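You operate a simulated robot arm through the tools that you are given. There is no shell and no other tool.

Carry out the task below with a simulated robot arm. There is one attempt and no reset: what you move stays moved.

## Task
Set the tension, strap the coil on the plate three times evenly and lay it on the green mat.
Fine: the chart gives the number for its tag; guide up at the end.

The check looks at the end state, three seconds after you hand in, the way a careful person would. Anything else that was tipped, shoved, dropped, spilled or broken makes it a failure.

## Robot
A 7-joint arm with a two-finger parallel gripper, fixed in place. Base frame: the origin is on the floor under the middle of its stand, x ahead of it, y to its left, z up. Units: mm, rad, N and s.
With the tool pointing down near the work surface it reaches from about 420 to 900 mm from the base axis. Its first joint turns from -0.297 to 2.199 rad. Payload 1.57 kg.
The TCP is the grasp point between the finger pads, 30 mm short of the fingertips. In the tool frame z runs along the fingers and y along their closing line. Largest opening 80 mm; finger width 17, thickness 12; the body of the gripper, 40 by 82 mm, starts 80 mm behind the TCP.
Orientation is that of the tool frame in the base frame, as [roll, pitch, yaw] about the fixed x, y, z axes, in that order (R = Rz(yaw) Ry(pitch) Rx(roll)). With the fingers straight down and closing along the base's y, the tool's x points along the base's -x, its y along +y and its z along -z.

## Interface
- The arm moves only by the tool servo_tool. Its argument "motion" is a list of rows, each a list of 7 numbers: the shift along the tool's x, y, z in mm, then the turn, a rotation vector about the tool's x, y, z in rad, then the closure in counts, from 0 (fully open) to 255 (shut). In form: [[dx, dy, dz, wx, wy, wz, jaw], ...]. A call has 1 to 20 rows; each row is the pose to reach, as a shift and turn from the pose commanded when the call began, along the tool's axes at that moment. Rows are played at 5 a second. More than 50 mm and 0.15 rad between two rows, or a gripper value outside its range, and nothing of the call is played. Where a pose cannot be reached the arm comes as near as it can. A force on the tool above 50 N (or 10 N above the force at the start of the call, whichever is more), or a blocked arm, ends the call early, and 0.2 s more pass. The fingers move at their own pace (about 45 mm/s each) and stop on an object; they squeeze with about 26 N. The grip force told is the motor's: it shows also when the fingers shut on nothing. Time passes only in rows, and 0.2 s behind the last, so rows that repeat a pose let the fingers close. The reply holds the time, the measured pose of the TCP, the force on the tool along the base axes, the opening and the grip force, in the units named above and with some noise, with the torque about the TCP (base axes, N m) and any sound that the robot's microphone picked up.
- Cameras (640 x 400 px; columns grow to the right, rows downward): "scene" is fixed at [48.9, -650.3, 1617.5]; the picture's right is [-0.39, -0.92, 0.00], its down [-0.88, 0.37, -0.30] and it looks along [0.28, -0.12, -0.95] (base axes); focal length 214 px, centre (320, 200). "wrist" rides on the gripper at [72, -7, -122] in the tool frame; the picture's right is [0.09, 1.00, 0.00], its down [-0.84, 0.08, -0.54] and it looks along [-0.54, 0.05, 0.84] (tool axes); focal length 238 px, centre (320, 200). There is no depth. A picture from a camera that has moved, and an enlarged one, comes with that camera's place and axes in the base frame and with its lens.
- snapshot(camera): a new picture of that camera. The clock stands still meanwhile.
- move_column(by): slides the trunk up (or, below 0, down) by that many mm; the arm rides with it, the base frame stays. It gives what a move gives, with no picture.
- close_up(camera, box): a new picture of the part [left, top, right, bottom] of that camera's present view, enlarged. The clock stands still meanwhile.
- sign_off(): hands the job in; it is judged then, once.

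Nothing tells you positions but the pictures and the camera data. Unless the task says otherwise, let go and move clear before handing in.

The tools are called after "Emit:" as name(argument=value, ...) on one line, values as JSON. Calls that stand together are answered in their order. servo_tool: Moves the arm, as the interface text tells. Its arguments: {"type":"object","properties":{"motion":{"type":"array"}},"required":["motion"]} The other tools are called the same way: move_column (by) moves the trunk up or down; snapshot (camera) takes a picture; close_up (camera, box) takes an enlarged picture of a part of a camera's view; sign_off () hands the job in.

At the start:

```text
clock: 0.0
eef_pos: [511.1, -25.3, 1561.5]
ee_rot: [-3.141, 0.0, 3.139]
contact_force: [-0.2, 0.2, -0.1]
torque: [0.01, 0.01, -0.02]
opening: 79.9
grip_force: 0.1
trunk travel left (down, up): [-777.0, 13.0]
```

scene: 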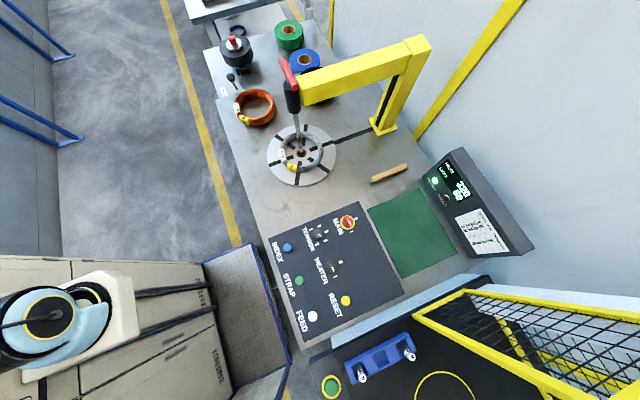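
wrist: 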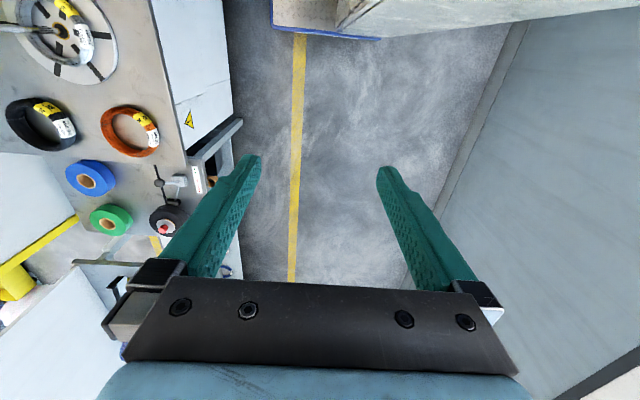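

I see a strapping bench with a round plate holding a coil, a yellow gantry with a strapping head, a control panel, a green mat, and a display with a chart. I will enlarge the parts of the scene before moving anything.

Emit:
close_up(camera="scene", box=[260, 200, 410, 350])

Emit:
close_up(camera="scene", box=[420, 140, 530, 260])

Emit:
close_up(camera="scene", box=[255, 40, 355, 200])

Emit:
close_up(camera="scene", box=[200, 10, 340, 130])

Emit:
close_up(camera="wrist", box=[0, 0, 260, 260])

```text
2.67 times, centred on (335, 275) of scene
camera zoom: at [48.9, -650.3, 1617.5], right [-0.39, -0.92, 0.0], down [-0.88, 0.37, -0.3], along [0.28, -0.12, -0.95], focal length 572 px, centre (280, 0)
```

zoom: 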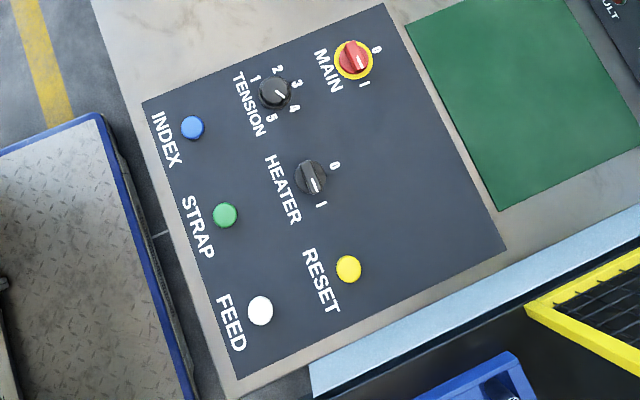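

```text
3.33 times, centred on (475, 200) of scene
camera zoom: at [48.9, -650.3, 1617.5], right [-0.39, -0.92, 0.0], down [-0.88, 0.37, -0.3], along [0.28, -0.12, -0.95], focal length 715 px, centre (-197, 200)
```

zoom: 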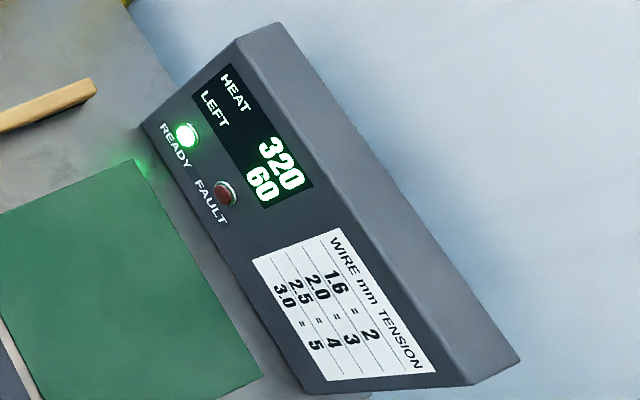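

```text
2.50 times, centred on (305, 120) of scene
camera zoom: at [48.9, -650.3, 1617.5], right [-0.39, -0.92, 0.0], down [-0.88, 0.37, -0.3], along [0.28, -0.12, -0.95], focal length 536 px, centre (358, 400)
```

zoom: 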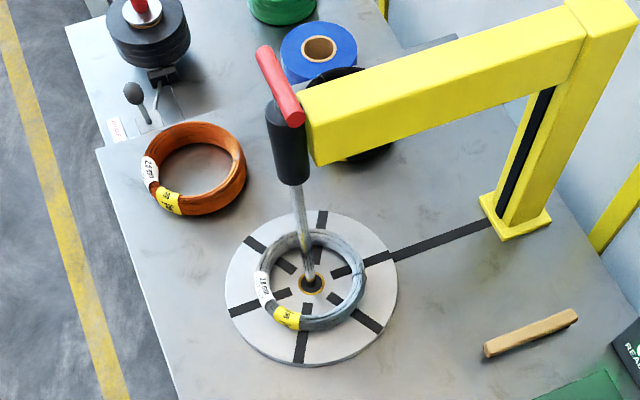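

```text
3.33 times, centred on (270, 70) of scene
camera zoom: at [48.9, -650.3, 1617.5], right [-0.39, -0.92, 0.0], down [-0.88, 0.37, -0.3], along [0.28, -0.12, -0.95], focal length 715 px, centre (487, 633)
```

zoom: 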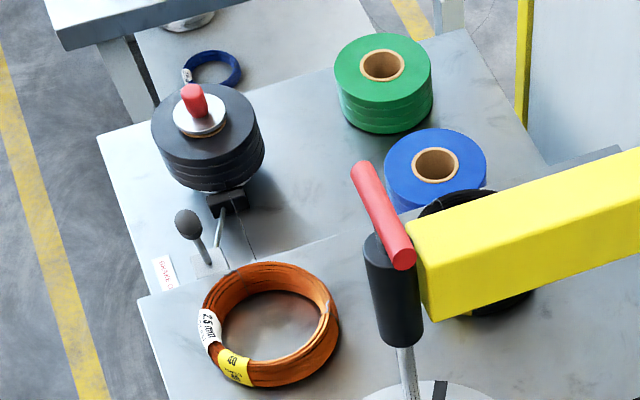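

```text
1.54 times, centred on (130, 130) of wrist
camera zoom: at [439.6, -32.6, 1683.4], right [-0.09, 1.0, 0.0], down [0.84, 0.07, 0.54], along [0.54, 0.05, -0.84], focal length 367 px, centre (612, 308)
```

zoom: 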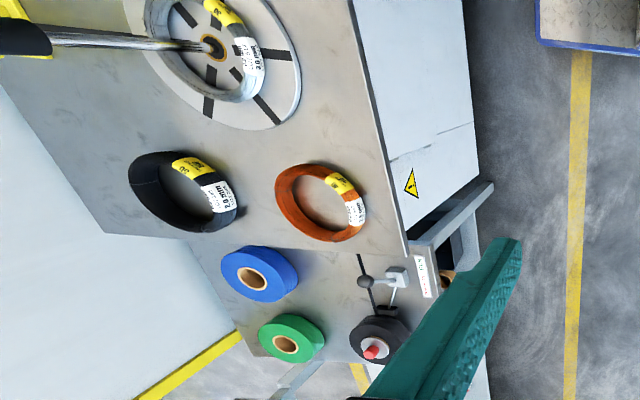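

The plate coil sits around a central guide rod hanging from the yellow arm, and the chart maps wire mm to tension. Now I'll read the tag and the knob pointers more closely.

Emit:
close_up(camera="wrist", box=[60, 0, 110, 50])

Emit:
close_up(camera="scene", box=[265, 120, 345, 190])

Emit:
close_up(camera="scene", box=[310, 205, 370, 245])

Emit:
close_up(camera="scene", box=[440, 190, 510, 260])

Emit:
close_up(camera="scene", box=[265, 50, 325, 110])

Emit:
close_up(camera="scene", box=[210, 60, 260, 110])

```text
8.00 times, centred on (85, 25) of wrist
camera zoom: at [439.6, -32.6, 1683.4], right [-0.09, 1.0, 0.0], down [0.84, 0.07, 0.54], along [0.54, 0.05, -0.84], focal length 1907 px, centre (2200, 1600)
```

zoom: 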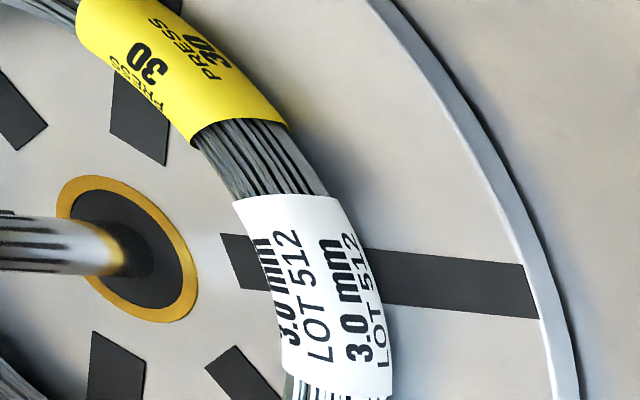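

```text
5.71 times, centred on (305, 155) of scene
camera zoom: at [48.9, -650.3, 1617.5], right [-0.39, -0.92, 0.0], down [-0.88, 0.37, -0.3], along [0.28, -0.12, -0.95], focal length 1226 px, centre (406, 457)
```

zoom: 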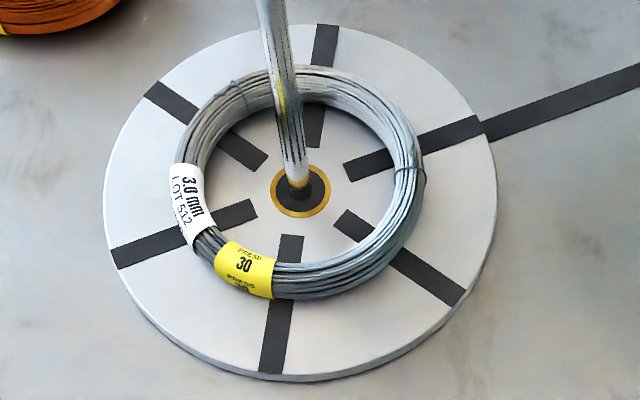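

```text
10.00 times, centred on (340, 225) of scene
camera zoom: at [48.9, -650.3, 1617.5], right [-0.39, -0.92, 0.0], down [-0.88, 0.37, -0.3], along [0.28, -0.12, -0.95], focal length 2145 px, centre (120, -50)
```

zoom: 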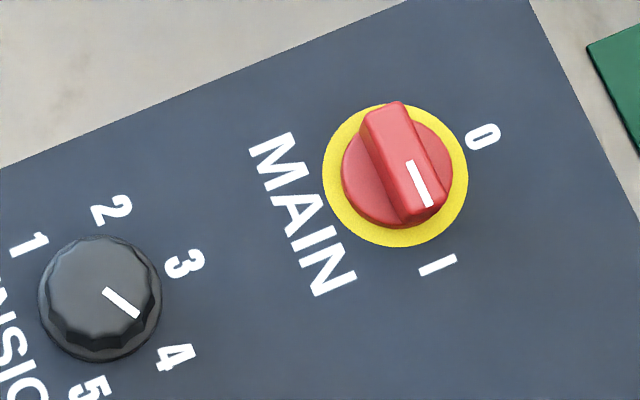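

```text
5.71 times, centred on (475, 225) of scene
camera zoom: at [48.9, -650.3, 1617.5], right [-0.39, -0.92, 0.0], down [-0.88, 0.37, -0.3], along [0.28, -0.12, -0.95], focal length 1226 px, centre (-566, 57)
```

zoom: 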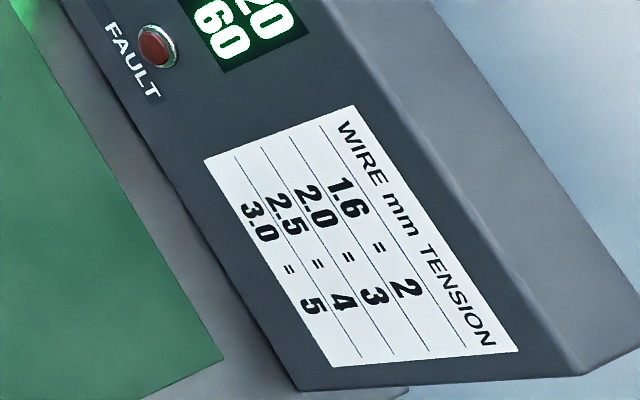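

```text
6.67 times, centred on (295, 80) of scene
camera zoom: at [48.9, -650.3, 1617.5], right [-0.39, -0.92, 0.0], down [-0.88, 0.37, -0.3], along [0.28, -0.12, -0.95], focal length 1430 px, centre (487, 1000)
```

zoom: 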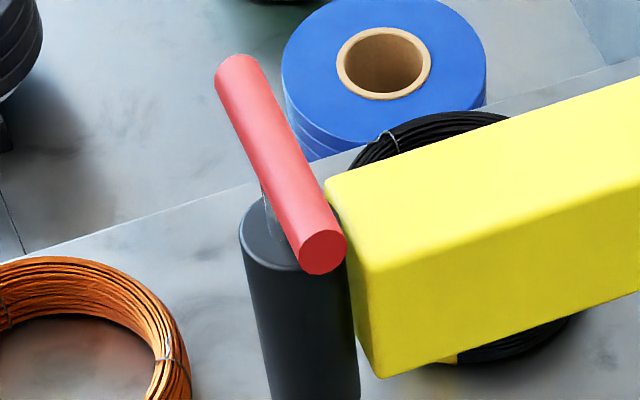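

```text
8.00 times, centred on (235, 85) of scene
camera zoom: at [48.9, -650.3, 1617.5], right [-0.39, -0.92, 0.0], down [-0.88, 0.37, -0.3], along [0.28, -0.12, -0.95], focal length 1716 px, centre (1000, 1120)
```

zoom: 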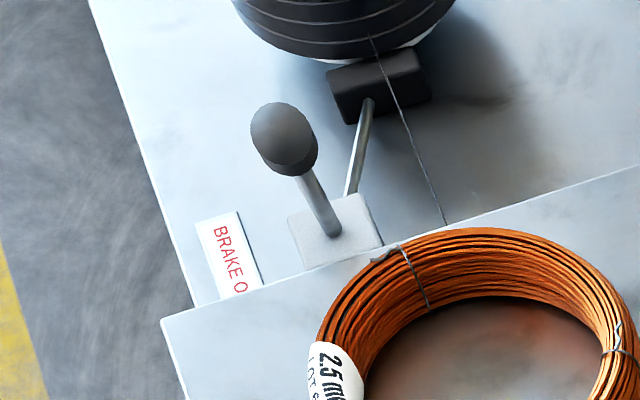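

The tag on the plate coil reads 3.0 mm, which the chart maps to tension 5. The TENSION knob is near 4, MAIN and HEATER are at I, and READY is lit. I put the panel near x -70..150, y -575..-800, z ≈ 880, so I'll swing the arm over it at height and look again.

Emit:
servo_tool(motion=[[25.6, -39.3, 0, 0, 0, 0.09, 0], [51.2, -78.6, 0, 0, 0, 0.18, 0], [76.8, -117.9, 0, 0, 0, 0.27, 0], [102.4, -157.2, 0, 0, 0, 0.36, 0], [128, -196.5, 0, 0, 0, 0.45, 0], [153.6, -235.8, 0, 0, 0, 0.54, 0], [179.2, -275.1, 0, 0, 0, 0.63, 0], [204.8, -314.4, 0, 0, 0, 0.72, 0], [230.4, -353.7, 0, 0, 0, 0.81, 0], [256, -393, 0, 0, 0, 0.9, 0], [281.6, -432.3, 0, 0, 0, 0.99, 0], [307.2, -471.6, 0, 0, 0, 1.08, 0], [332.8, -510.9, 0, 0, 0, 1.17, 0], [358.4, -550.2, 0, 0, 0, 1.26, 0], [358.4, -550.2, 0, 0, 0, 1.26, 0]])

```text
clock: 3.2
eef_pos: [152.9, -547.2, 1556.4]
ee_rot: [-3.139, 0.009, 1.878]
contact_force: [0.3, 0.1, -0.2]
torque: [-0.04, -0.02, -0.03]
opening: 79.8
grip_force: 0.0
out of reach, approached as far as the arm can: row 13, 14, 15
trunk travel left (down, up): [-777.0, 13.0]
```

The arm swung over the panel and is near its reach limit at this height. I'll take pictures before lowering the trunk.

Emit:
snapshot(camera="wrist")

Emit:
snapshot(camera="scene")

```text
taken
camera wrist: at [123.7, -480.0, 1677.7], right [0.92, 0.39, 0.0], down [0.33, -0.77, 0.55], along [0.21, -0.51, -0.84], focal length 238 px, centre (320, 200)
```

wrist: 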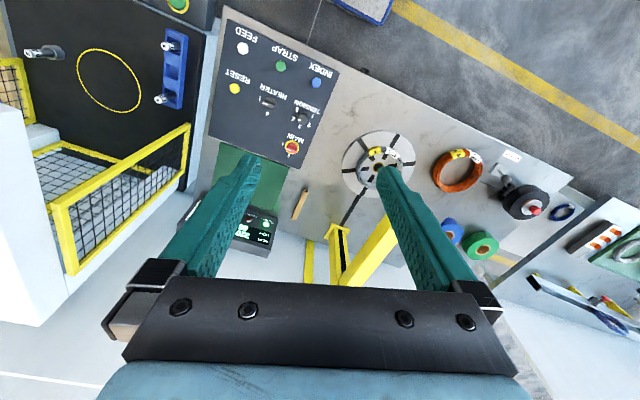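

```text
taken
```

scene: 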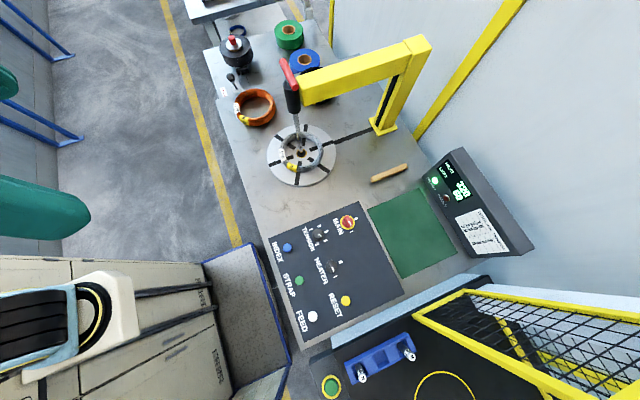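

The trunk can come down clear of the yellow beam, which is further out than the panel. I'll lower it to bring the tool about 200 mm above the panel.

Emit:
move_column(by=-450)

Emit:
snapshot(camera="wrist")

Emit:
snapshot(camera="scene")

```text
refused: -450 is not a number from -400 to 400
```

```text
taken
camera wrist: at [123.7, -480.0, 1677.7], right [0.92, 0.39, 0.0], down [0.33, -0.77, 0.55], along [0.21, -0.51, -0.84], focal length 238 px, centre (320, 200)
```

wrist: 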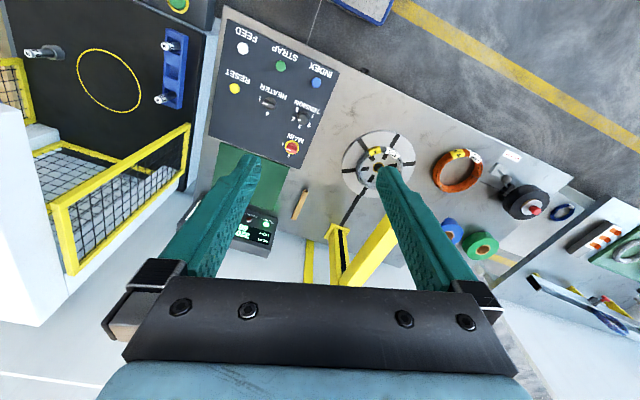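

```text
taken
```

scene: 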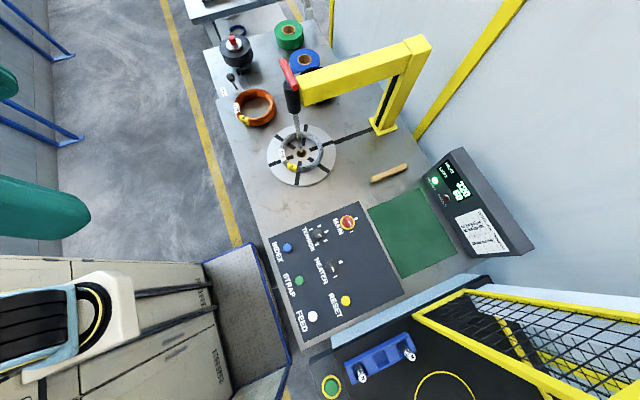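

The trunk takes at most 400 mm in one call, so I'll lower it by 400. The tool will end near z 1156, which is still well above the panel.

Emit:
move_column(by=-400)

Emit:
snapshot(camera="wrist")

Emit:
snapshot(camera="scene")

```text
clock: 7.0
eef_pos: [153.5, -547.0, 1156.8]
ee_rot: [-3.139, 0.009, 1.879]
contact_force: [0.7, 0.6, -0.6]
torque: [0.01, 0.02, 0.01]
opening: 79.9
grip_force: 0.0
trunk travel left (down, up): [-377.0, 413.0]
```

```text
taken
camera wrist: at [124.6, -480.5, 1277.4], right [0.92, 0.39, 0.0], down [0.33, -0.77, 0.55], along [0.21, -0.51, -0.84], focal length 238 px, centre (320, 200)
```

wrist: 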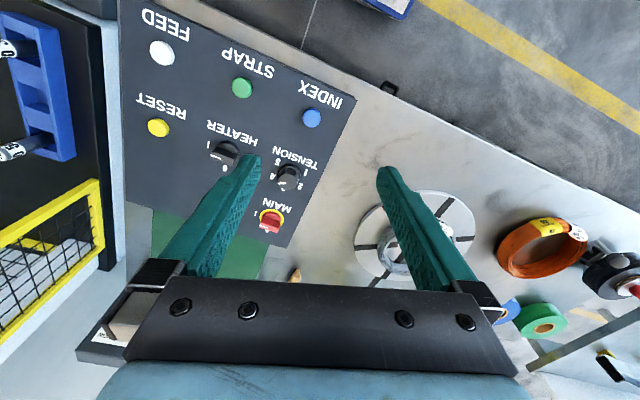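

```text
taken
```

scene: 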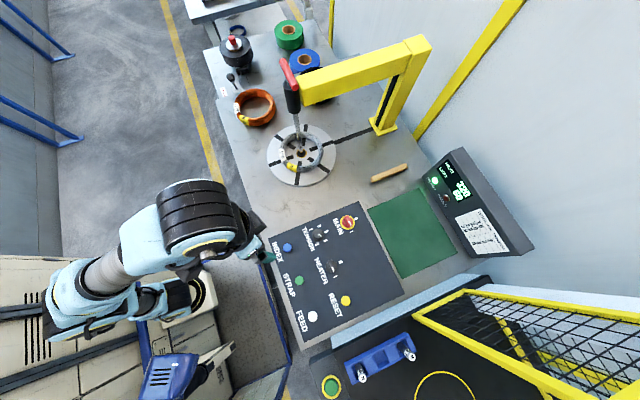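

The panel tops triangulate to about z 893–897, with TENSION near (150, -687), INDEX near (150, -576) and STRAP near (40, -576). I'll move down a little over the INDEX side to learn where the commanded pose is, then look closely at the knob.

Emit:
servo_tool(motion=[[0, 0, 40, 0, 0, 0, 0], [0, 0, 80, 0, 0, 0, 0], [0, 0, 120, 0, 0, 0, 0], [0, 0, 120, 0, 0, 0, 0]])

Emit:
snapshot(camera="wrist")

Emit:
close_up(camera="scene", box=[260, 200, 380, 280])

Emit:
close_up(camera="scene", box=[420, 140, 510, 260])

```text
clock: 8.0
eef_pos: [153.8, -550.7, 1036.0]
ee_rot: [-3.14, 0.008, 1.878]
contact_force: [0.1, 0.8, -0.1]
torque: [0.01, -0.01, -0.03]
opening: 80.0
grip_force: 0.0
trunk travel left (down, up): [-377.0, 413.0]
```

```text
taken
camera wrist: at [124.3, -483.0, 1157.8], right [0.92, 0.39, 0.0], down [0.33, -0.77, 0.55], along [0.21, -0.51, -0.84], focal length 238 px, centre (320, 200)
```

wrist: 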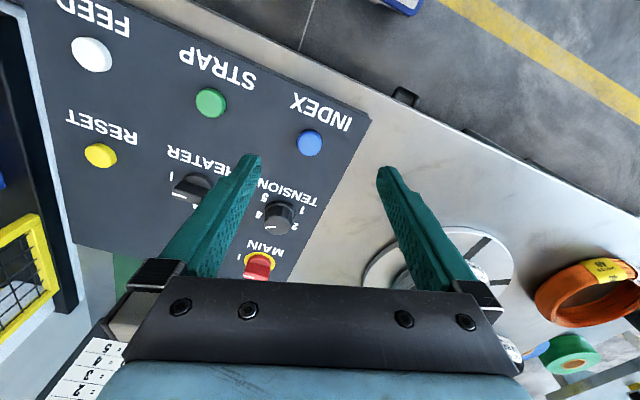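

```text
5.00 times, centred on (320, 240) of scene
camera zoom: at [48.9, -650.3, 1617.5], right [-0.39, -0.92, 0.0], down [-0.88, 0.37, -0.3], along [0.28, -0.12, -0.95], focal length 1072 px, centre (320, 0)
```

zoom: 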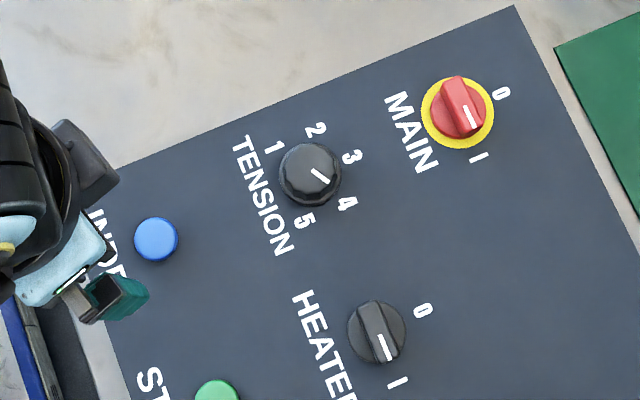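

```text
3.33 times, centred on (465, 200) of scene
camera zoom: at [48.9, -650.3, 1617.5], right [-0.39, -0.92, 0.0], down [-0.88, 0.37, -0.3], along [0.28, -0.12, -0.95], focal length 715 px, centre (-163, 200)
```

zoom: 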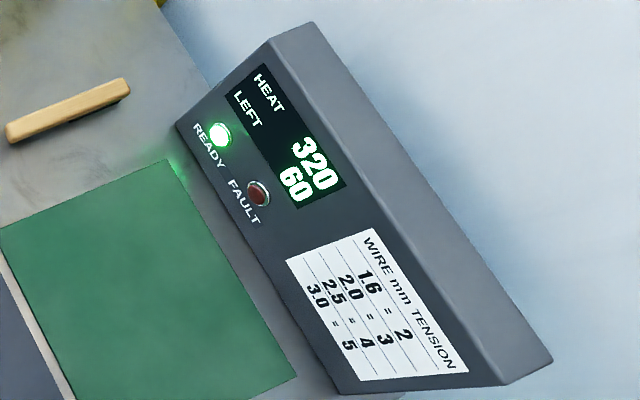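

The LEFT count still reads 60 and everything is steady. I'll zoom in on the TENSION knob from the wrist to fix its centre and height.

Emit:
close_up(camera="wrist", box=[230, 120, 340, 270])

Emit:
close_up(camera="scene", box=[270, 205, 360, 265])

```text
2.67 times, centred on (285, 195) of wrist
camera zoom: at [124.3, -483.0, 1157.8], right [0.92, 0.39, 0.0], down [0.33, -0.77, 0.55], along [0.21, -0.51, -0.84], focal length 636 px, centre (413, 213)
```

zoom: 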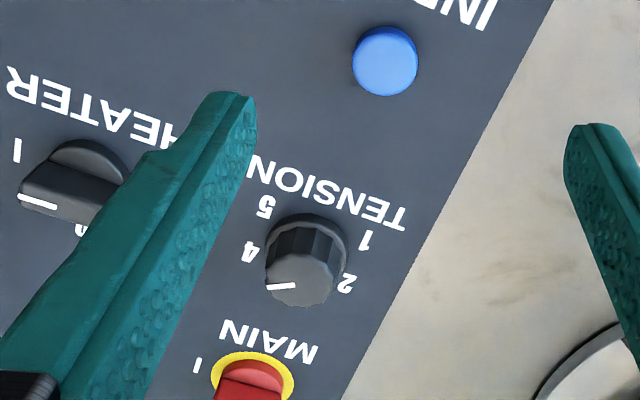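

```text
6.67 times, centred on (315, 235) of scene
camera zoom: at [48.9, -650.3, 1617.5], right [-0.39, -0.92, 0.0], down [-0.88, 0.37, -0.3], along [0.28, -0.12, -0.95], focal length 1430 px, centre (353, -33)
```

zoom: 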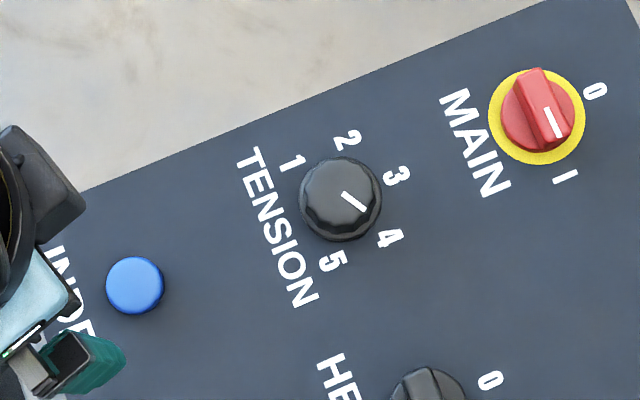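

I take the knob's axis at about (150, -688), its top near z 913 and the panel near z 882. I'll move above it with the jaws open and the wrist pre-turned the opposite way to leave room for the 60° clockwise turn.

Emit:
servo_tool(motion=[[-32.5, -11.3, 13, 0, 0, -0.105, 0], [-65, -22.6, 26, 0, 0, -0.21, 0], [-97.6, -33.9, 38, 0, 0, -0.315, 0], [-130.2, -45.2, 51, 0, 0, -0.42, 0], [-130.2, -45.2, 51, 0, 0, -0.42, 0]])

Emit:
snapshot(camera="wrist")

Emit:
close_up(camera="scene", box=[270, 190, 390, 270])

```text
clock: 9.2
eef_pos: [148.5, -686.2, 989.1]
ee_rot: [-3.136, 0.007, 2.3]
contact_force: [-0.8, -0.3, -0.4]
torque: [-0.02, 0.01, -0.01]
opening: 80.0
grip_force: 0.0
trunk travel left (down, up): [-377.0, 413.0]
```

```text
taken
camera wrist: at [95.2, -636.2, 1109.8], right [0.68, 0.73, -0.01], down [0.61, -0.57, 0.55], along [0.4, -0.38, -0.84], focal length 238 px, centre (320, 200)
```

wrist: 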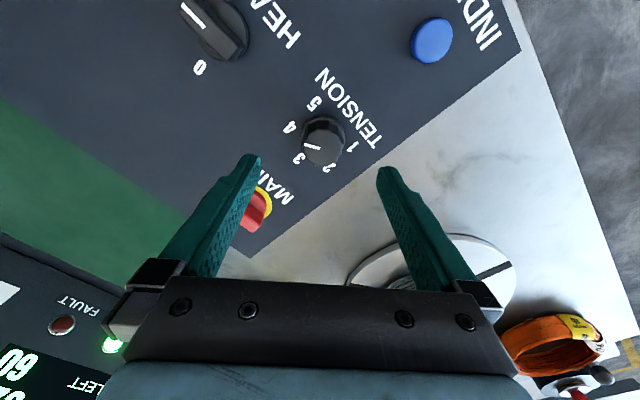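

```text
5.00 times, centred on (330, 230) of scene
camera zoom: at [48.9, -650.3, 1617.5], right [-0.39, -0.92, 0.0], down [-0.88, 0.37, -0.3], along [0.28, -0.12, -0.95], focal length 1072 px, centre (270, 50)
```

zoom: 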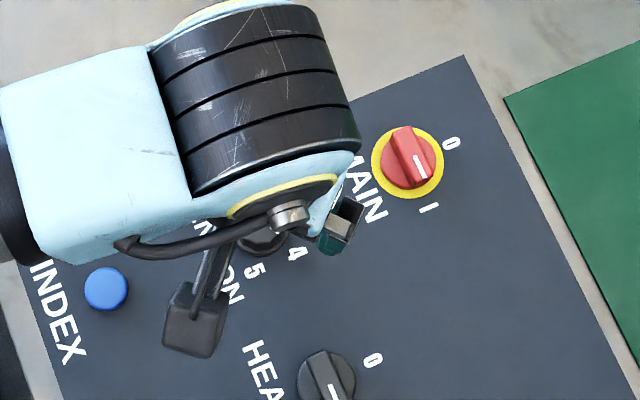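

Emit:
close_up(camera="wrist", box=[280, 90, 380, 190])

```text
4.00 times, centred on (330, 140) of wrist
camera zoom: at [95.2, -636.2, 1109.8], right [0.68, 0.73, -0.01], down [0.61, -0.57, 0.55], along [0.4, -0.38, -0.84], focal length 953 px, centre (280, 440)
```

zoom: 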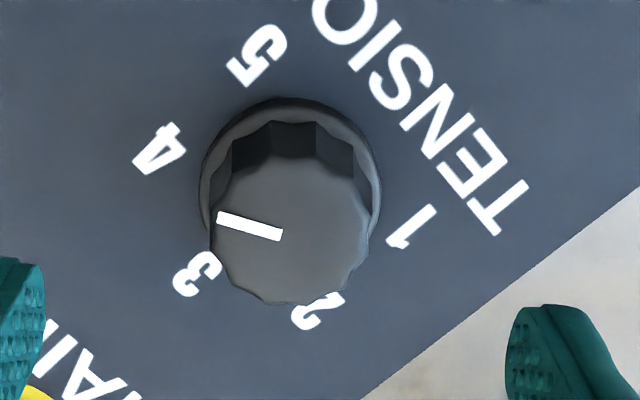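

The pointer is at 4, and the knob centre is at about (151, -687), so setting 5 is one step (~60°) clockwise from above. I'll lower around the knob and close on it.

Emit:
servo_tool(motion=[[-1.8, 1.7, 25, 0, 0, 0, 0], [-1.8, 1.7, 45, 0, 0, 0, 0], [-1.8, 1.7, 60, 0, 0, 0, 0], [-1.8, 1.7, 66, 0, 0, 0, 0], [-1.8, 1.7, 66, 0, 0, 0, 255], [-1.8, 1.7, 66, 0, 0, 0, 255], [-1.8, 1.7, 66, 0, 0, 0, 255], [-1.8, 1.7, 66, 0, 0, 0, 255], [-1.8, 1.7, 66, 0, 0, 0, 255]])

Emit:
snapshot(camera="wrist")

```text
clock: 11.2
eef_pos: [151.5, -685.6, 920.5]
ee_rot: [-3.134, 0.007, 2.299]
contact_force: [-2.6, -7.9, 6.4]
torque: [-0.56, 0.05, 0.01]
opening: 41.3
grip_force: 38.7
trunk travel left (down, up): [-377.0, 413.0]
```

```text
taken
camera wrist: at [98.5, -636.5, 1041.8], right [0.68, 0.73, -0.01], down [0.61, -0.57, 0.55], along [0.4, -0.38, -0.84], focal length 238 px, centre (320, 200)
```

wrist: 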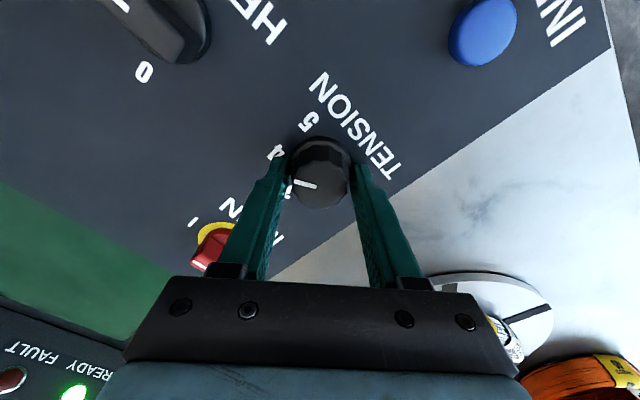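

The fingers hold the knob, with an opening of 41 mm and a small side load. I'll turn it 60° clockwise about the tool axis.

Emit:
servo_tool(motion=[[0, 0, 0, 0, 0, 0.1, 255], [0, 0, 0, 0, 0, 0.2, 255], [0, 0, 0, 0, 0, 0.3, 255], [0, 0, 0, 0, 0, 0.4, 255], [0, 0, 0, 0, 0, 0.5, 255], [0, 0, 0, 0, 0, 0.6, 255], [0, 0, 0, 0, 0, 0.7, 255], [0, 0, 0, 0, 0, 0.8, 255], [0, 0, 0, 0, 0, 0.9, 255], [0, 0, 0, 0, 0, 1.0, 255], [0, 0, 0, 0, 0, 1.06, 255], [0, 0, 0, 0, 0, 1.06, 255]])

Emit:
snapshot(camera="wrist")

```text
clock: 13.8
eef_pos: [148.4, -688.1, 920.5]
ee_rot: [3.141, 0.009, 1.235]
contact_force: [-29.1, -13.6, 12.7]
torque: [-0.3, 0.77, 0.23]
opening: 41.3
grip_force: 45.3
trunk travel left (down, up): [-377.0, 413.0]
```

```text
taken
camera wrist: at [166.2, -616.2, 1041.6], right [0.97, -0.24, 0.0], down [-0.2, -0.81, 0.55], along [-0.13, -0.53, -0.84], focal length 238 px, centre (320, 200)
```

wrist: 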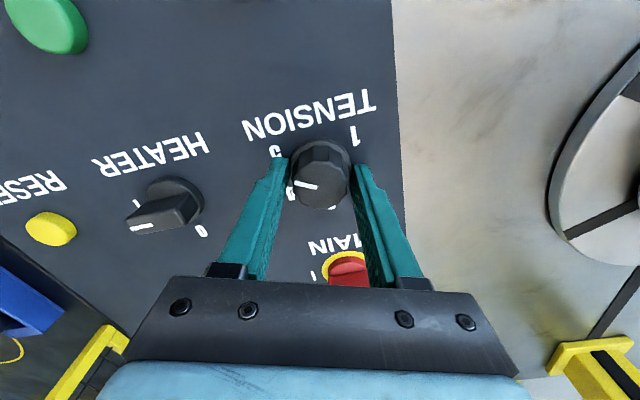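

The knob turned with the gripper. I'll open, rise clear and check where the pointer is.

Emit:
servo_tool(motion=[[0, 0, 0, 0, 0, 0, 0], [0, 0, 0, 0, 0, 0, 0], [0, 0, 0, 0, 0, 0, 0], [0, 0, -35, 0, 0, 0, 0], [0, 0, -70, 0, 0, 0, 0], [0, 0, -70, 0, 0, 0, 0]])

Emit:
close_up(camera="wrist", box=[260, 80, 400, 200])

Emit:
close_up(camera="scene", box=[270, 205, 360, 265])

```text
clock: 15.2
eef_pos: [151.9, -688.4, 988.9]
ee_rot: [3.139, 0.006, 1.238]
contact_force: [-0.8, 0.5, 0.8]
torque: [-0.05, 0.01, 0.02]
opening: 79.6
grip_force: 0.1
trunk travel left (down, up): [-377.0, 413.0]
```

```text
3.33 times, centred on (330, 140) of wrist
camera zoom: at [168.2, -616.6, 1110.8], right [0.97, -0.24, 0.0], down [-0.2, -0.81, 0.55], along [-0.13, -0.53, -0.84], focal length 794 px, centre (287, 400)
```

zoom: 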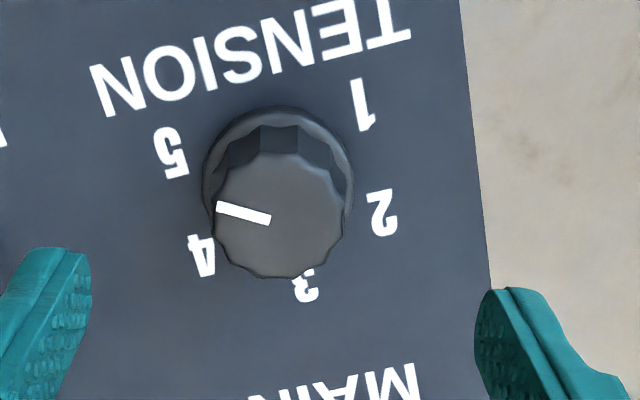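

```text
6.67 times, centred on (315, 235) of scene
camera zoom: at [48.9, -650.3, 1617.5], right [-0.39, -0.92, 0.0], down [-0.88, 0.37, -0.3], along [0.28, -0.12, -0.95], focal length 1430 px, centre (353, -33)
```

zoom: 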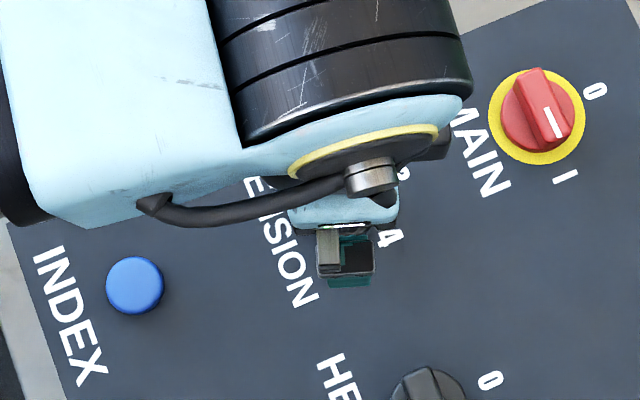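

The pointer is now on 5. Before pressing anything, I want a look at the brake label near the strap spool and at the gantry, so I'll move to a viewpoint nearer the plate.

Emit:
servo_tool(motion=[[36, 15.9, -9, 0, 0, -0.106, 0], [72, 31.8, -18, 0, 0, -0.212, 0], [108, 47.8, -27, 0, 0, -0.318, 0], [144, 63.7, -36, 0, 0, -0.424, 0], [180, 79.6, -45, 0, 0, -0.53, 0], [216, 95.5, -55, 0, 0, -0.636, 0], [252, 111.4, -64, 0, 0, -0.742, 0], [288, 127.4, -73, 0, 0, -0.848, 0], [324, 143.3, -82, 0, 0, -0.954, 0], [360, 159.2, -91, 0, 0, -1.06, 0], [360, 159.2, -91, 0, 0, -1.06, 0]])

Emit:
snapshot(camera="wrist")

Emit:
close_up(camera="scene", box=[270, 205, 360, 265])

```text
clock: 17.6
eef_pos: [421.9, -398.6, 1076.3]
ee_rot: [-3.136, 0.008, 2.3]
contact_force: [-0.7, -0.1, 0.7]
torque: [0.0, 0.03, 0.02]
opening: 80.1
grip_force: 0.2
trunk travel left (down, up): [-377.0, 413.0]
```

```text
taken
camera wrist: at [368.8, -348.7, 1197.9], right [0.68, 0.73, -0.01], down [0.61, -0.57, 0.55], along [0.4, -0.38, -0.84], focal length 238 px, centre (320, 200)
```

wrist: 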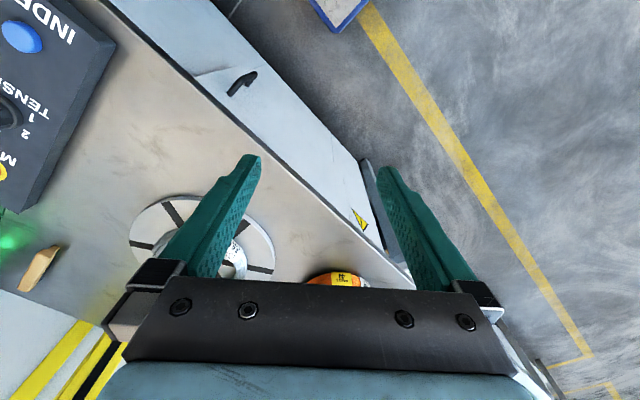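

```text
6.67 times, centred on (315, 235) of scene
camera zoom: at [48.9, -650.3, 1617.5], right [-0.39, -0.92, 0.0], down [-0.88, 0.37, -0.3], along [0.28, -0.12, -0.95], focal length 1430 px, centre (353, -33)
```

zoom: 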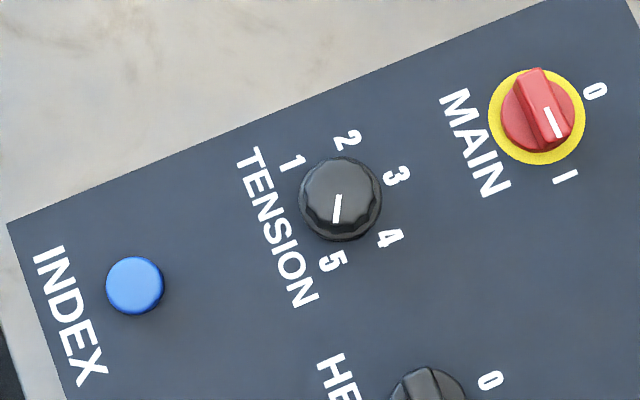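

The scene view confirms TENSION at 5. I'll raise the trunk a bit and tip the wrist outward to read the brake label and see the lever.

Emit:
move_column(by=200)

Emit:
servo_tool(motion=[[0, 0, 0, 0, 0, -0.12, 0], [0, 0, 0, 0, 0, -0.24, 0], [0, 0, 0, 0, 0, -0.34, 0]])

Emit:
servo_tool(motion=[[0, 0, 0, 0, -0.12, 0, 0], [0, 0, 0, 0, -0.24, 0, 0], [0, 0, 0, 0, -0.36, 0, 0], [0, 0, 0, 0, -0.4, 0, 0]])

Emit:
snapshot(camera="wrist")

```text
clock: 19.8
eef_pos: [421.6, -398.9, 1277.1]
ee_rot: [-3.137, 0.006, 2.298]
contact_force: [0.2, -0.1, 0.2]
torque: [-0.01, -0.01, 0.01]
opening: 80.1
grip_force: 0.0
trunk travel left (down, up): [-577.0, 213.0]
```

```text
clock: 20.6
eef_pos: [423.3, -398.7, 1276.0]
ee_rot: [-3.136, 0.006, 2.642]
contact_force: [0.1, 0.9, 0.7]
torque: [0.01, 0.03, -0.04]
opening: 80.2
grip_force: 0.0
trunk travel left (down, up): [-577.0, 213.0]
```

```text
clock: 21.6
eef_pos: [423.0, -398.8, 1274.6]
ee_rot: [-3.133, 0.406, 2.642]
contact_force: [0.0, -0.5, -0.5]
torque: [0.0, 0.06, 0.03]
opening: 80.1
grip_force: 0.1
trunk travel left (down, up): [-577.0, 213.0]
```

```text
taken
camera wrist: at [318.9, -349.9, 1359.0], right [0.41, 0.91, -0.04], down [0.53, -0.19, 0.83], along [0.75, -0.36, -0.56], focal length 238 px, centre (320, 200)
```

wrist: 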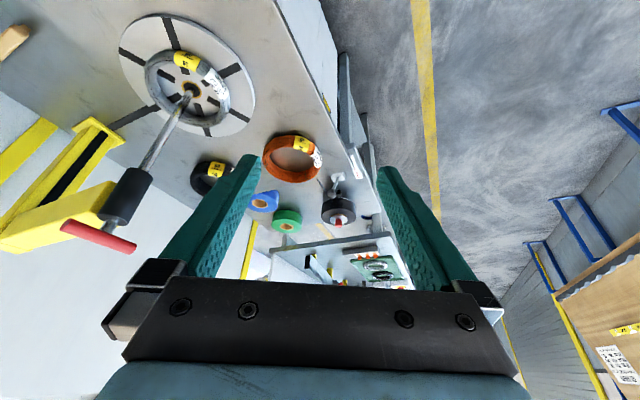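

Emit:
close_up(camera="wrist", box=[310, 140, 390, 230])

Emit:
close_up(camera="wrist", box=[0, 0, 270, 270])

Emit:
close_up(camera="wrist", box=[60, 60, 220, 260])

Emit:
close_up(camera="wrist", box=[110, 10, 270, 140])

```text
4.44 times, centred on (350, 185) of wrist
camera zoom: at [318.9, -349.9, 1359.0], right [0.41, 0.91, -0.04], down [0.53, -0.19, 0.83], along [0.75, -0.36, -0.56], focal length 1059 px, centre (187, 267)
```

zoom: 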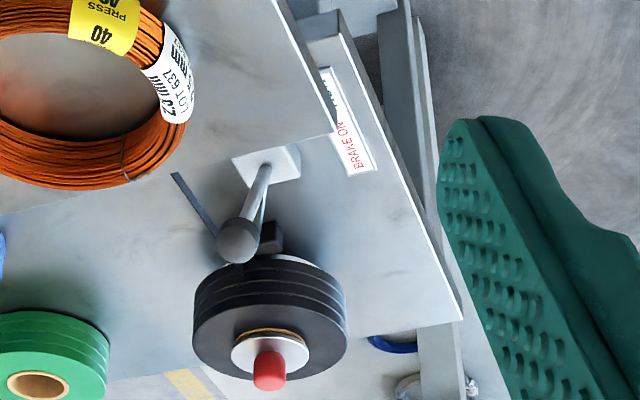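

```text
1.48 times, centred on (135, 135) of wrist
camera zoom: at [318.9, -349.9, 1359.0], right [0.41, 0.91, -0.04], down [0.53, -0.19, 0.83], along [0.75, -0.36, -0.56], focal length 353 px, centre (594, 296)
```

zoom: 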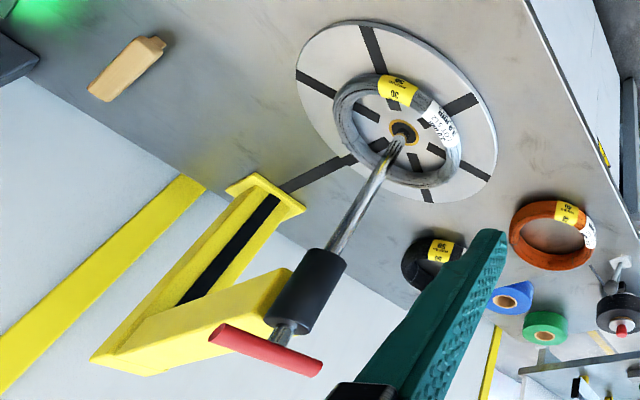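

```text
2.00 times, centred on (140, 160) of wrist
camera zoom: at [318.9, -349.9, 1359.0], right [0.41, 0.91, -0.04], down [0.53, -0.19, 0.83], along [0.75, -0.36, -0.56], focal length 477 px, centre (680, 280)
```

zoom: 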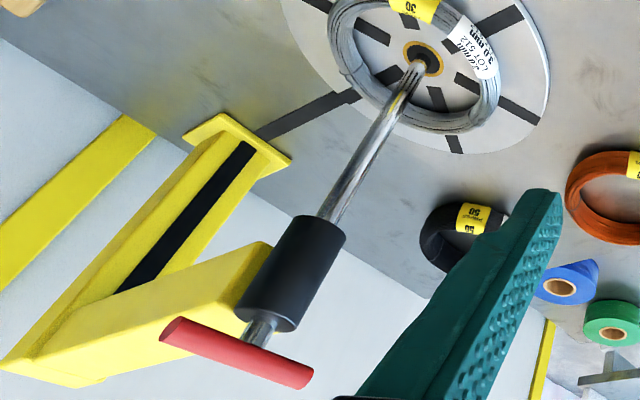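

```text
3.08 times, centred on (190, 75) of wrist
camera zoom: at [318.9, -349.9, 1359.0], right [0.41, 0.91, -0.04], down [0.53, -0.19, 0.83], along [0.75, -0.36, -0.56], focal length 733 px, centre (720, 585)
```

zoom: 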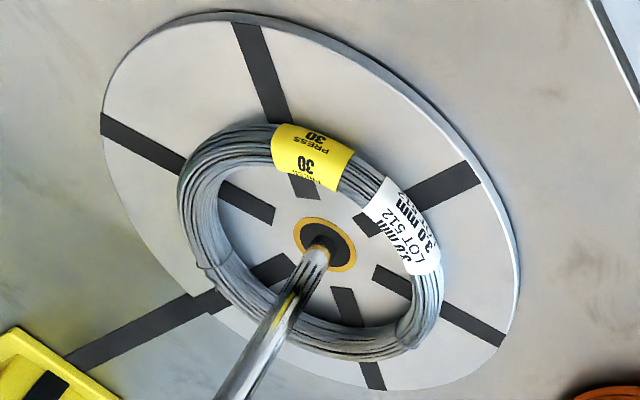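

Emit:
close_up(camera="wrist", box=[325, 145, 365, 205])

Emit:
close_up(camera="scene", box=[210, 30, 260, 100])

```text
6.67 times, centred on (345, 175) of wrist
camera zoom: at [318.9, -349.9, 1359.0], right [0.41, 0.91, -0.04], down [0.53, -0.19, 0.83], along [0.75, -0.36, -0.56], focal length 1589 px, centre (153, 367)
```

zoom: 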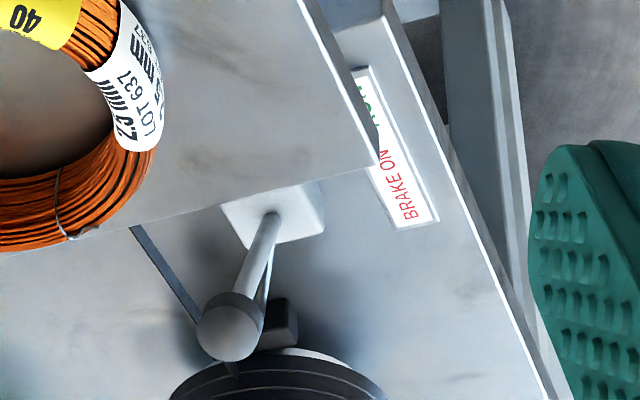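

```text
5.71 times, centred on (235, 65) of scene
camera zoom: at [48.9, -650.3, 1617.5], right [-0.39, -0.92, 0.0], down [-0.88, 0.37, -0.3], along [0.28, -0.12, -0.95], focal length 1226 px, centre (806, 971)
```

zoom: 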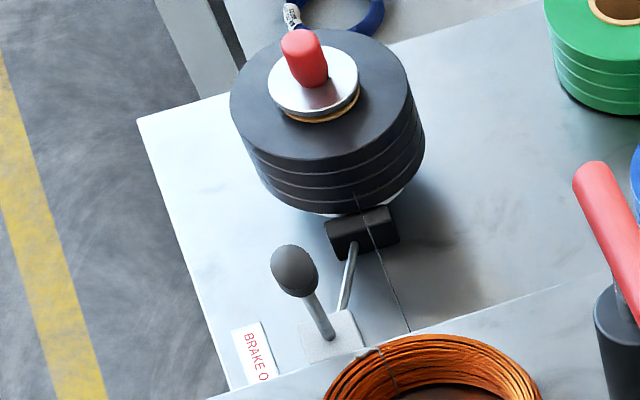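

The lever leans toward the RUN end of its label, so the brake is off. The guide rod is down through the coil, with its red T-handle at about (470, -752, 1230) and lying along x. I'll level the tool, go over the STRAP button and lower the trunk.

Emit:
servo_tool(motion=[[0, 0, 0, 0, 0.12, 0, 0], [0, 0, 0, 0, 0.24, 0, 0], [0, 0, 0, 0, 0.36, 0, 0], [0, 0, 0, 0, 0.405, 0, 0]])

Emit:
servo_tool(motion=[[25.1, -33.8, 0, 0, 0, 0.1, 0], [50.1, -67.7, 0, 0, 0, 0.2, 0], [75.2, -101.5, 0, 0, 0, 0.3, 60], [100.2, -135.4, 0, 0, 0, 0.4, 120], [125.3, -169.2, 0, 0, 0, 0.5, 180], [150.4, -203, 0, 0, 0, 0.6, 255], [175.4, -236.9, 0, 0, 0, 0.7, 255], [200.5, -270.7, 0, 0, 0, 0.8, 255], [225.5, -304.6, 0, 0, 0, 0.9, 255], [250.6, -338.4, 0, 0, 0, 1.0, 255], [250.6, -338.4, 0, 0, 0, 1.0, 255]])

Emit:
move_column(by=-250)

Emit:
snapshot(camera="wrist")

```text
clock: 22.6
eef_pos: [421.7, -398.4, 1275.4]
ee_rot: [-3.135, -0.001, 2.638]
contact_force: [0.1, 0.6, 0.4]
torque: [-0.02, -0.03, 0.02]
opening: 79.9
grip_force: 0.0
trunk travel left (down, up): [-577.0, 213.0]
```

```text
clock: 25.0
eef_pos: [37.8, -573.5, 1278.1]
ee_rot: [-3.137, 0.008, 1.638]
contact_force: [0.2, 0.9, -0.1]
torque: [0.03, 0.01, 0.01]
opening: 0.0
grip_force: 21.5
trunk travel left (down, up): [-577.0, 213.0]
```

```text
clock: 27.6
eef_pos: [39.8, -573.8, 1028.2]
ee_rot: [-3.138, 0.006, 1.638]
contact_force: [0.7, -0.4, -0.1]
torque: [-0.03, -0.01, 0.0]
opening: 0.0
grip_force: 21.5
trunk travel left (down, up): [-327.0, 463.0]
```

```text
taken
camera wrist: at [27.4, -501.6, 1149.8], right [0.99, 0.16, 0.0], down [0.14, -0.83, 0.55], along [0.08, -0.54, -0.84], focal length 238 px, centre (320, 200)
```

wrist: 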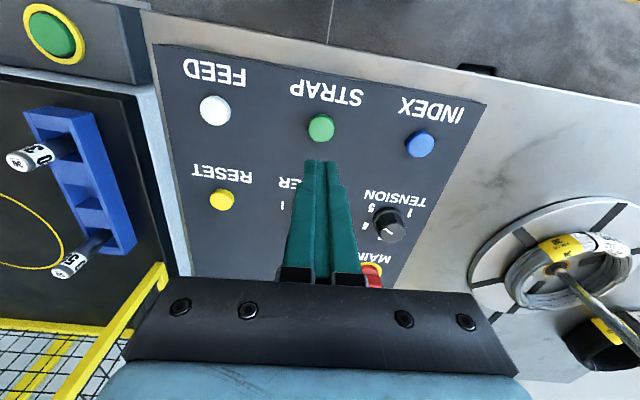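

STRAP sits right under the closed fingertips at about (39, -576), with its top near z 894. I'll press it gently and come back up.

Emit:
servo_tool(motion=[[-2.1, -1, 45, 0, 0, 0, 255], [-2.1, -1, 85, 0, 0, 0, 255], [-2.1, -1, 97, 0, 0, 0, 255], [-2.1, -1, 101, 0, 0, 0, 255], [-2.1, -1, 104, 0, 0, 0, 255], [-2.1, -1, 107, 0, 0, 0, 255]])

Emit:
snapshot(camera="wrist")

```text
clock: 29.0
eef_pos: [39.0, -577.2, 921.9]
ee_rot: [-3.136, 0.01, 1.639]
contact_force: [5.6, -5.4, 31.2]
torque: [-0.09, -0.16, -0.18]
opening: 0.2
grip_force: 21.3
trunk travel left (down, up): [-327.0, 463.0]
heard: click
```

```text
taken
camera wrist: at [27.7, -503.3, 1044.3], right [0.99, 0.16, -0.01], down [0.14, -0.82, 0.55], along [0.08, -0.55, -0.83], focal length 238 px, centre (320, 200)
```

wrist: 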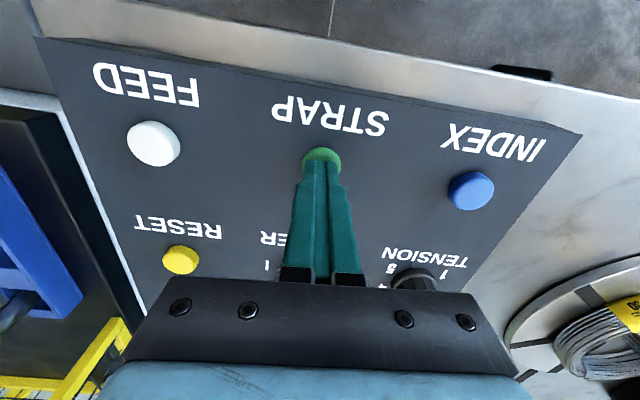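

I heard a click, so STRAP was pressed. I'll back off the button and look at the machine and display.

Emit:
servo_tool(motion=[[0, 0, -15, 0, 0, 0, 255], [0, 0, -40, 0, 0, 0, 255], [0, 0, -40, 0, 0, 0, 255]])

Emit:
snapshot(camera="scene")

Emit:
close_up(camera="scene", box=[265, 120, 345, 190])

Emit:
close_up(camera="scene", box=[420, 140, 510, 220])

```text
clock: 29.8
eef_pos: [38.6, -574.5, 960.8]
ee_rot: [-3.138, 0.002, 1.64]
contact_force: [0.3, 0.2, -0.4]
torque: [-0.01, 0.0, -0.03]
opening: 0.0
grip_force: 21.1
trunk travel left (down, up): [-327.0, 463.0]
```

```text
taken
```

scene: 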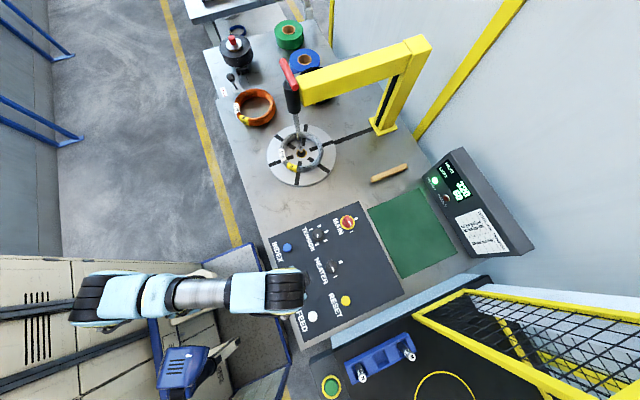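

```text
5.71 times, centred on (305, 155) of scene
camera zoom: at [48.9, -650.3, 1617.5], right [-0.39, -0.92, 0.0], down [-0.88, 0.37, -0.3], along [0.28, -0.12, -0.95], focal length 1226 px, centre (406, 457)
```

zoom: 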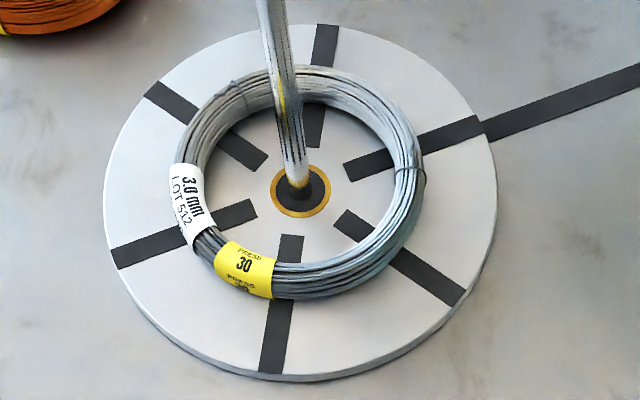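

```text
5.00 times, centred on (465, 180) of scene
camera zoom: at [48.9, -650.3, 1617.5], right [-0.39, -0.92, 0.0], down [-0.88, 0.37, -0.3], along [0.28, -0.12, -0.95], focal length 1072 px, centre (-405, 300)
```

zoom: 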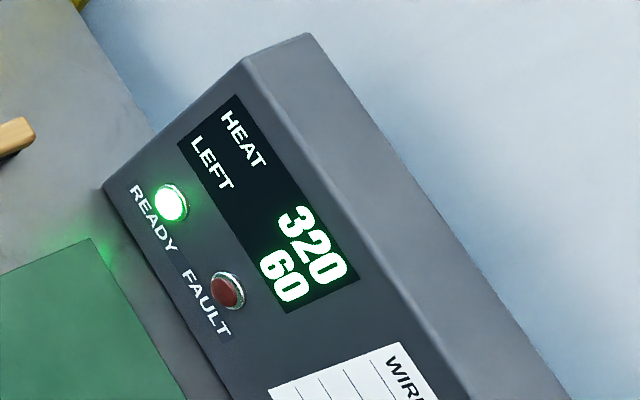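

Nothing visible has changed yet, and the display still shows LEFT 60 with READY lit. I'll wait a few seconds to see whether a cycle is running.

Emit:
servo_tool(motion=[[0, 0, 0, 0, 0, 0, 255], [0, 0, 0, 0, 0, 0, 255], [0, 0, 0, 0, 0, 0, 255], [0, 0, 0, 0, 0, 0, 255], [0, 0, 0, 0, 0, 0, 255], [0, 0, 0, 0, 0, 0, 255], [0, 0, 0, 0, 0, 0, 255], [0, 0, 0, 0, 0, 0, 255], [0, 0, 0, 0, 0, 0, 255], [0, 0, 0, 0, 0, 0, 255]])

Emit:
close_up(camera="scene", box=[265, 120, 345, 190])

Emit:
close_up(camera="scene", box=[420, 140, 510, 220])

```text
clock: 32.0
eef_pos: [39.5, -574.7, 960.5]
ee_rot: [-3.135, 0.004, 1.64]
contact_force: [0.1, 0.4, 0.8]
torque: [-0.03, 0.01, 0.02]
opening: 0.0
grip_force: 21.3
trunk travel left (down, up): [-327.0, 463.0]
```

```text
5.71 times, centred on (305, 155) of scene
camera zoom: at [48.9, -650.3, 1617.5], right [-0.39, -0.92, 0.0], down [-0.88, 0.37, -0.3], along [0.28, -0.12, -0.95], focal length 1226 px, centre (406, 457)
```

zoom: 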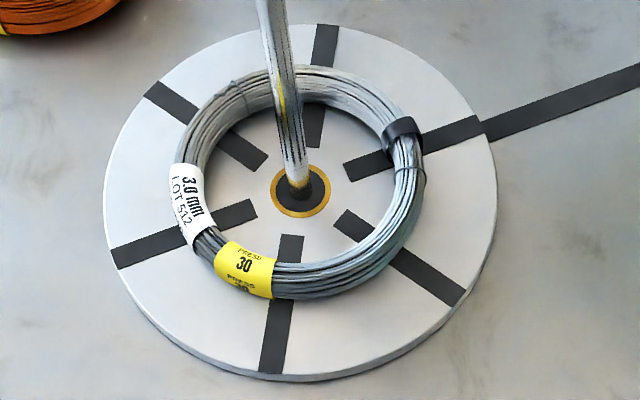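

```text
5.00 times, centred on (465, 180) of scene
camera zoom: at [48.9, -650.3, 1617.5], right [-0.39, -0.92, 0.0], down [-0.88, 0.37, -0.3], along [0.28, -0.12, -0.95], focal length 1072 px, centre (-405, 300)
```

zoom: 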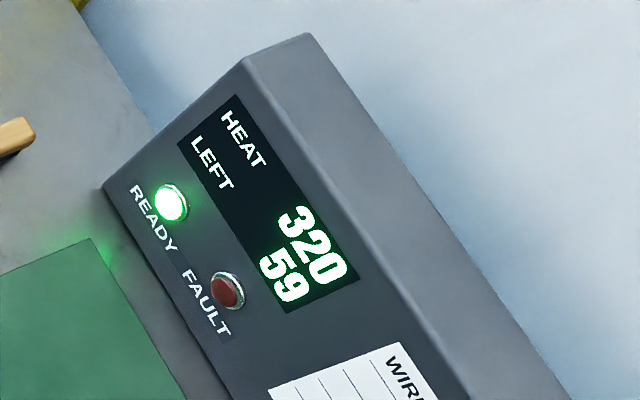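

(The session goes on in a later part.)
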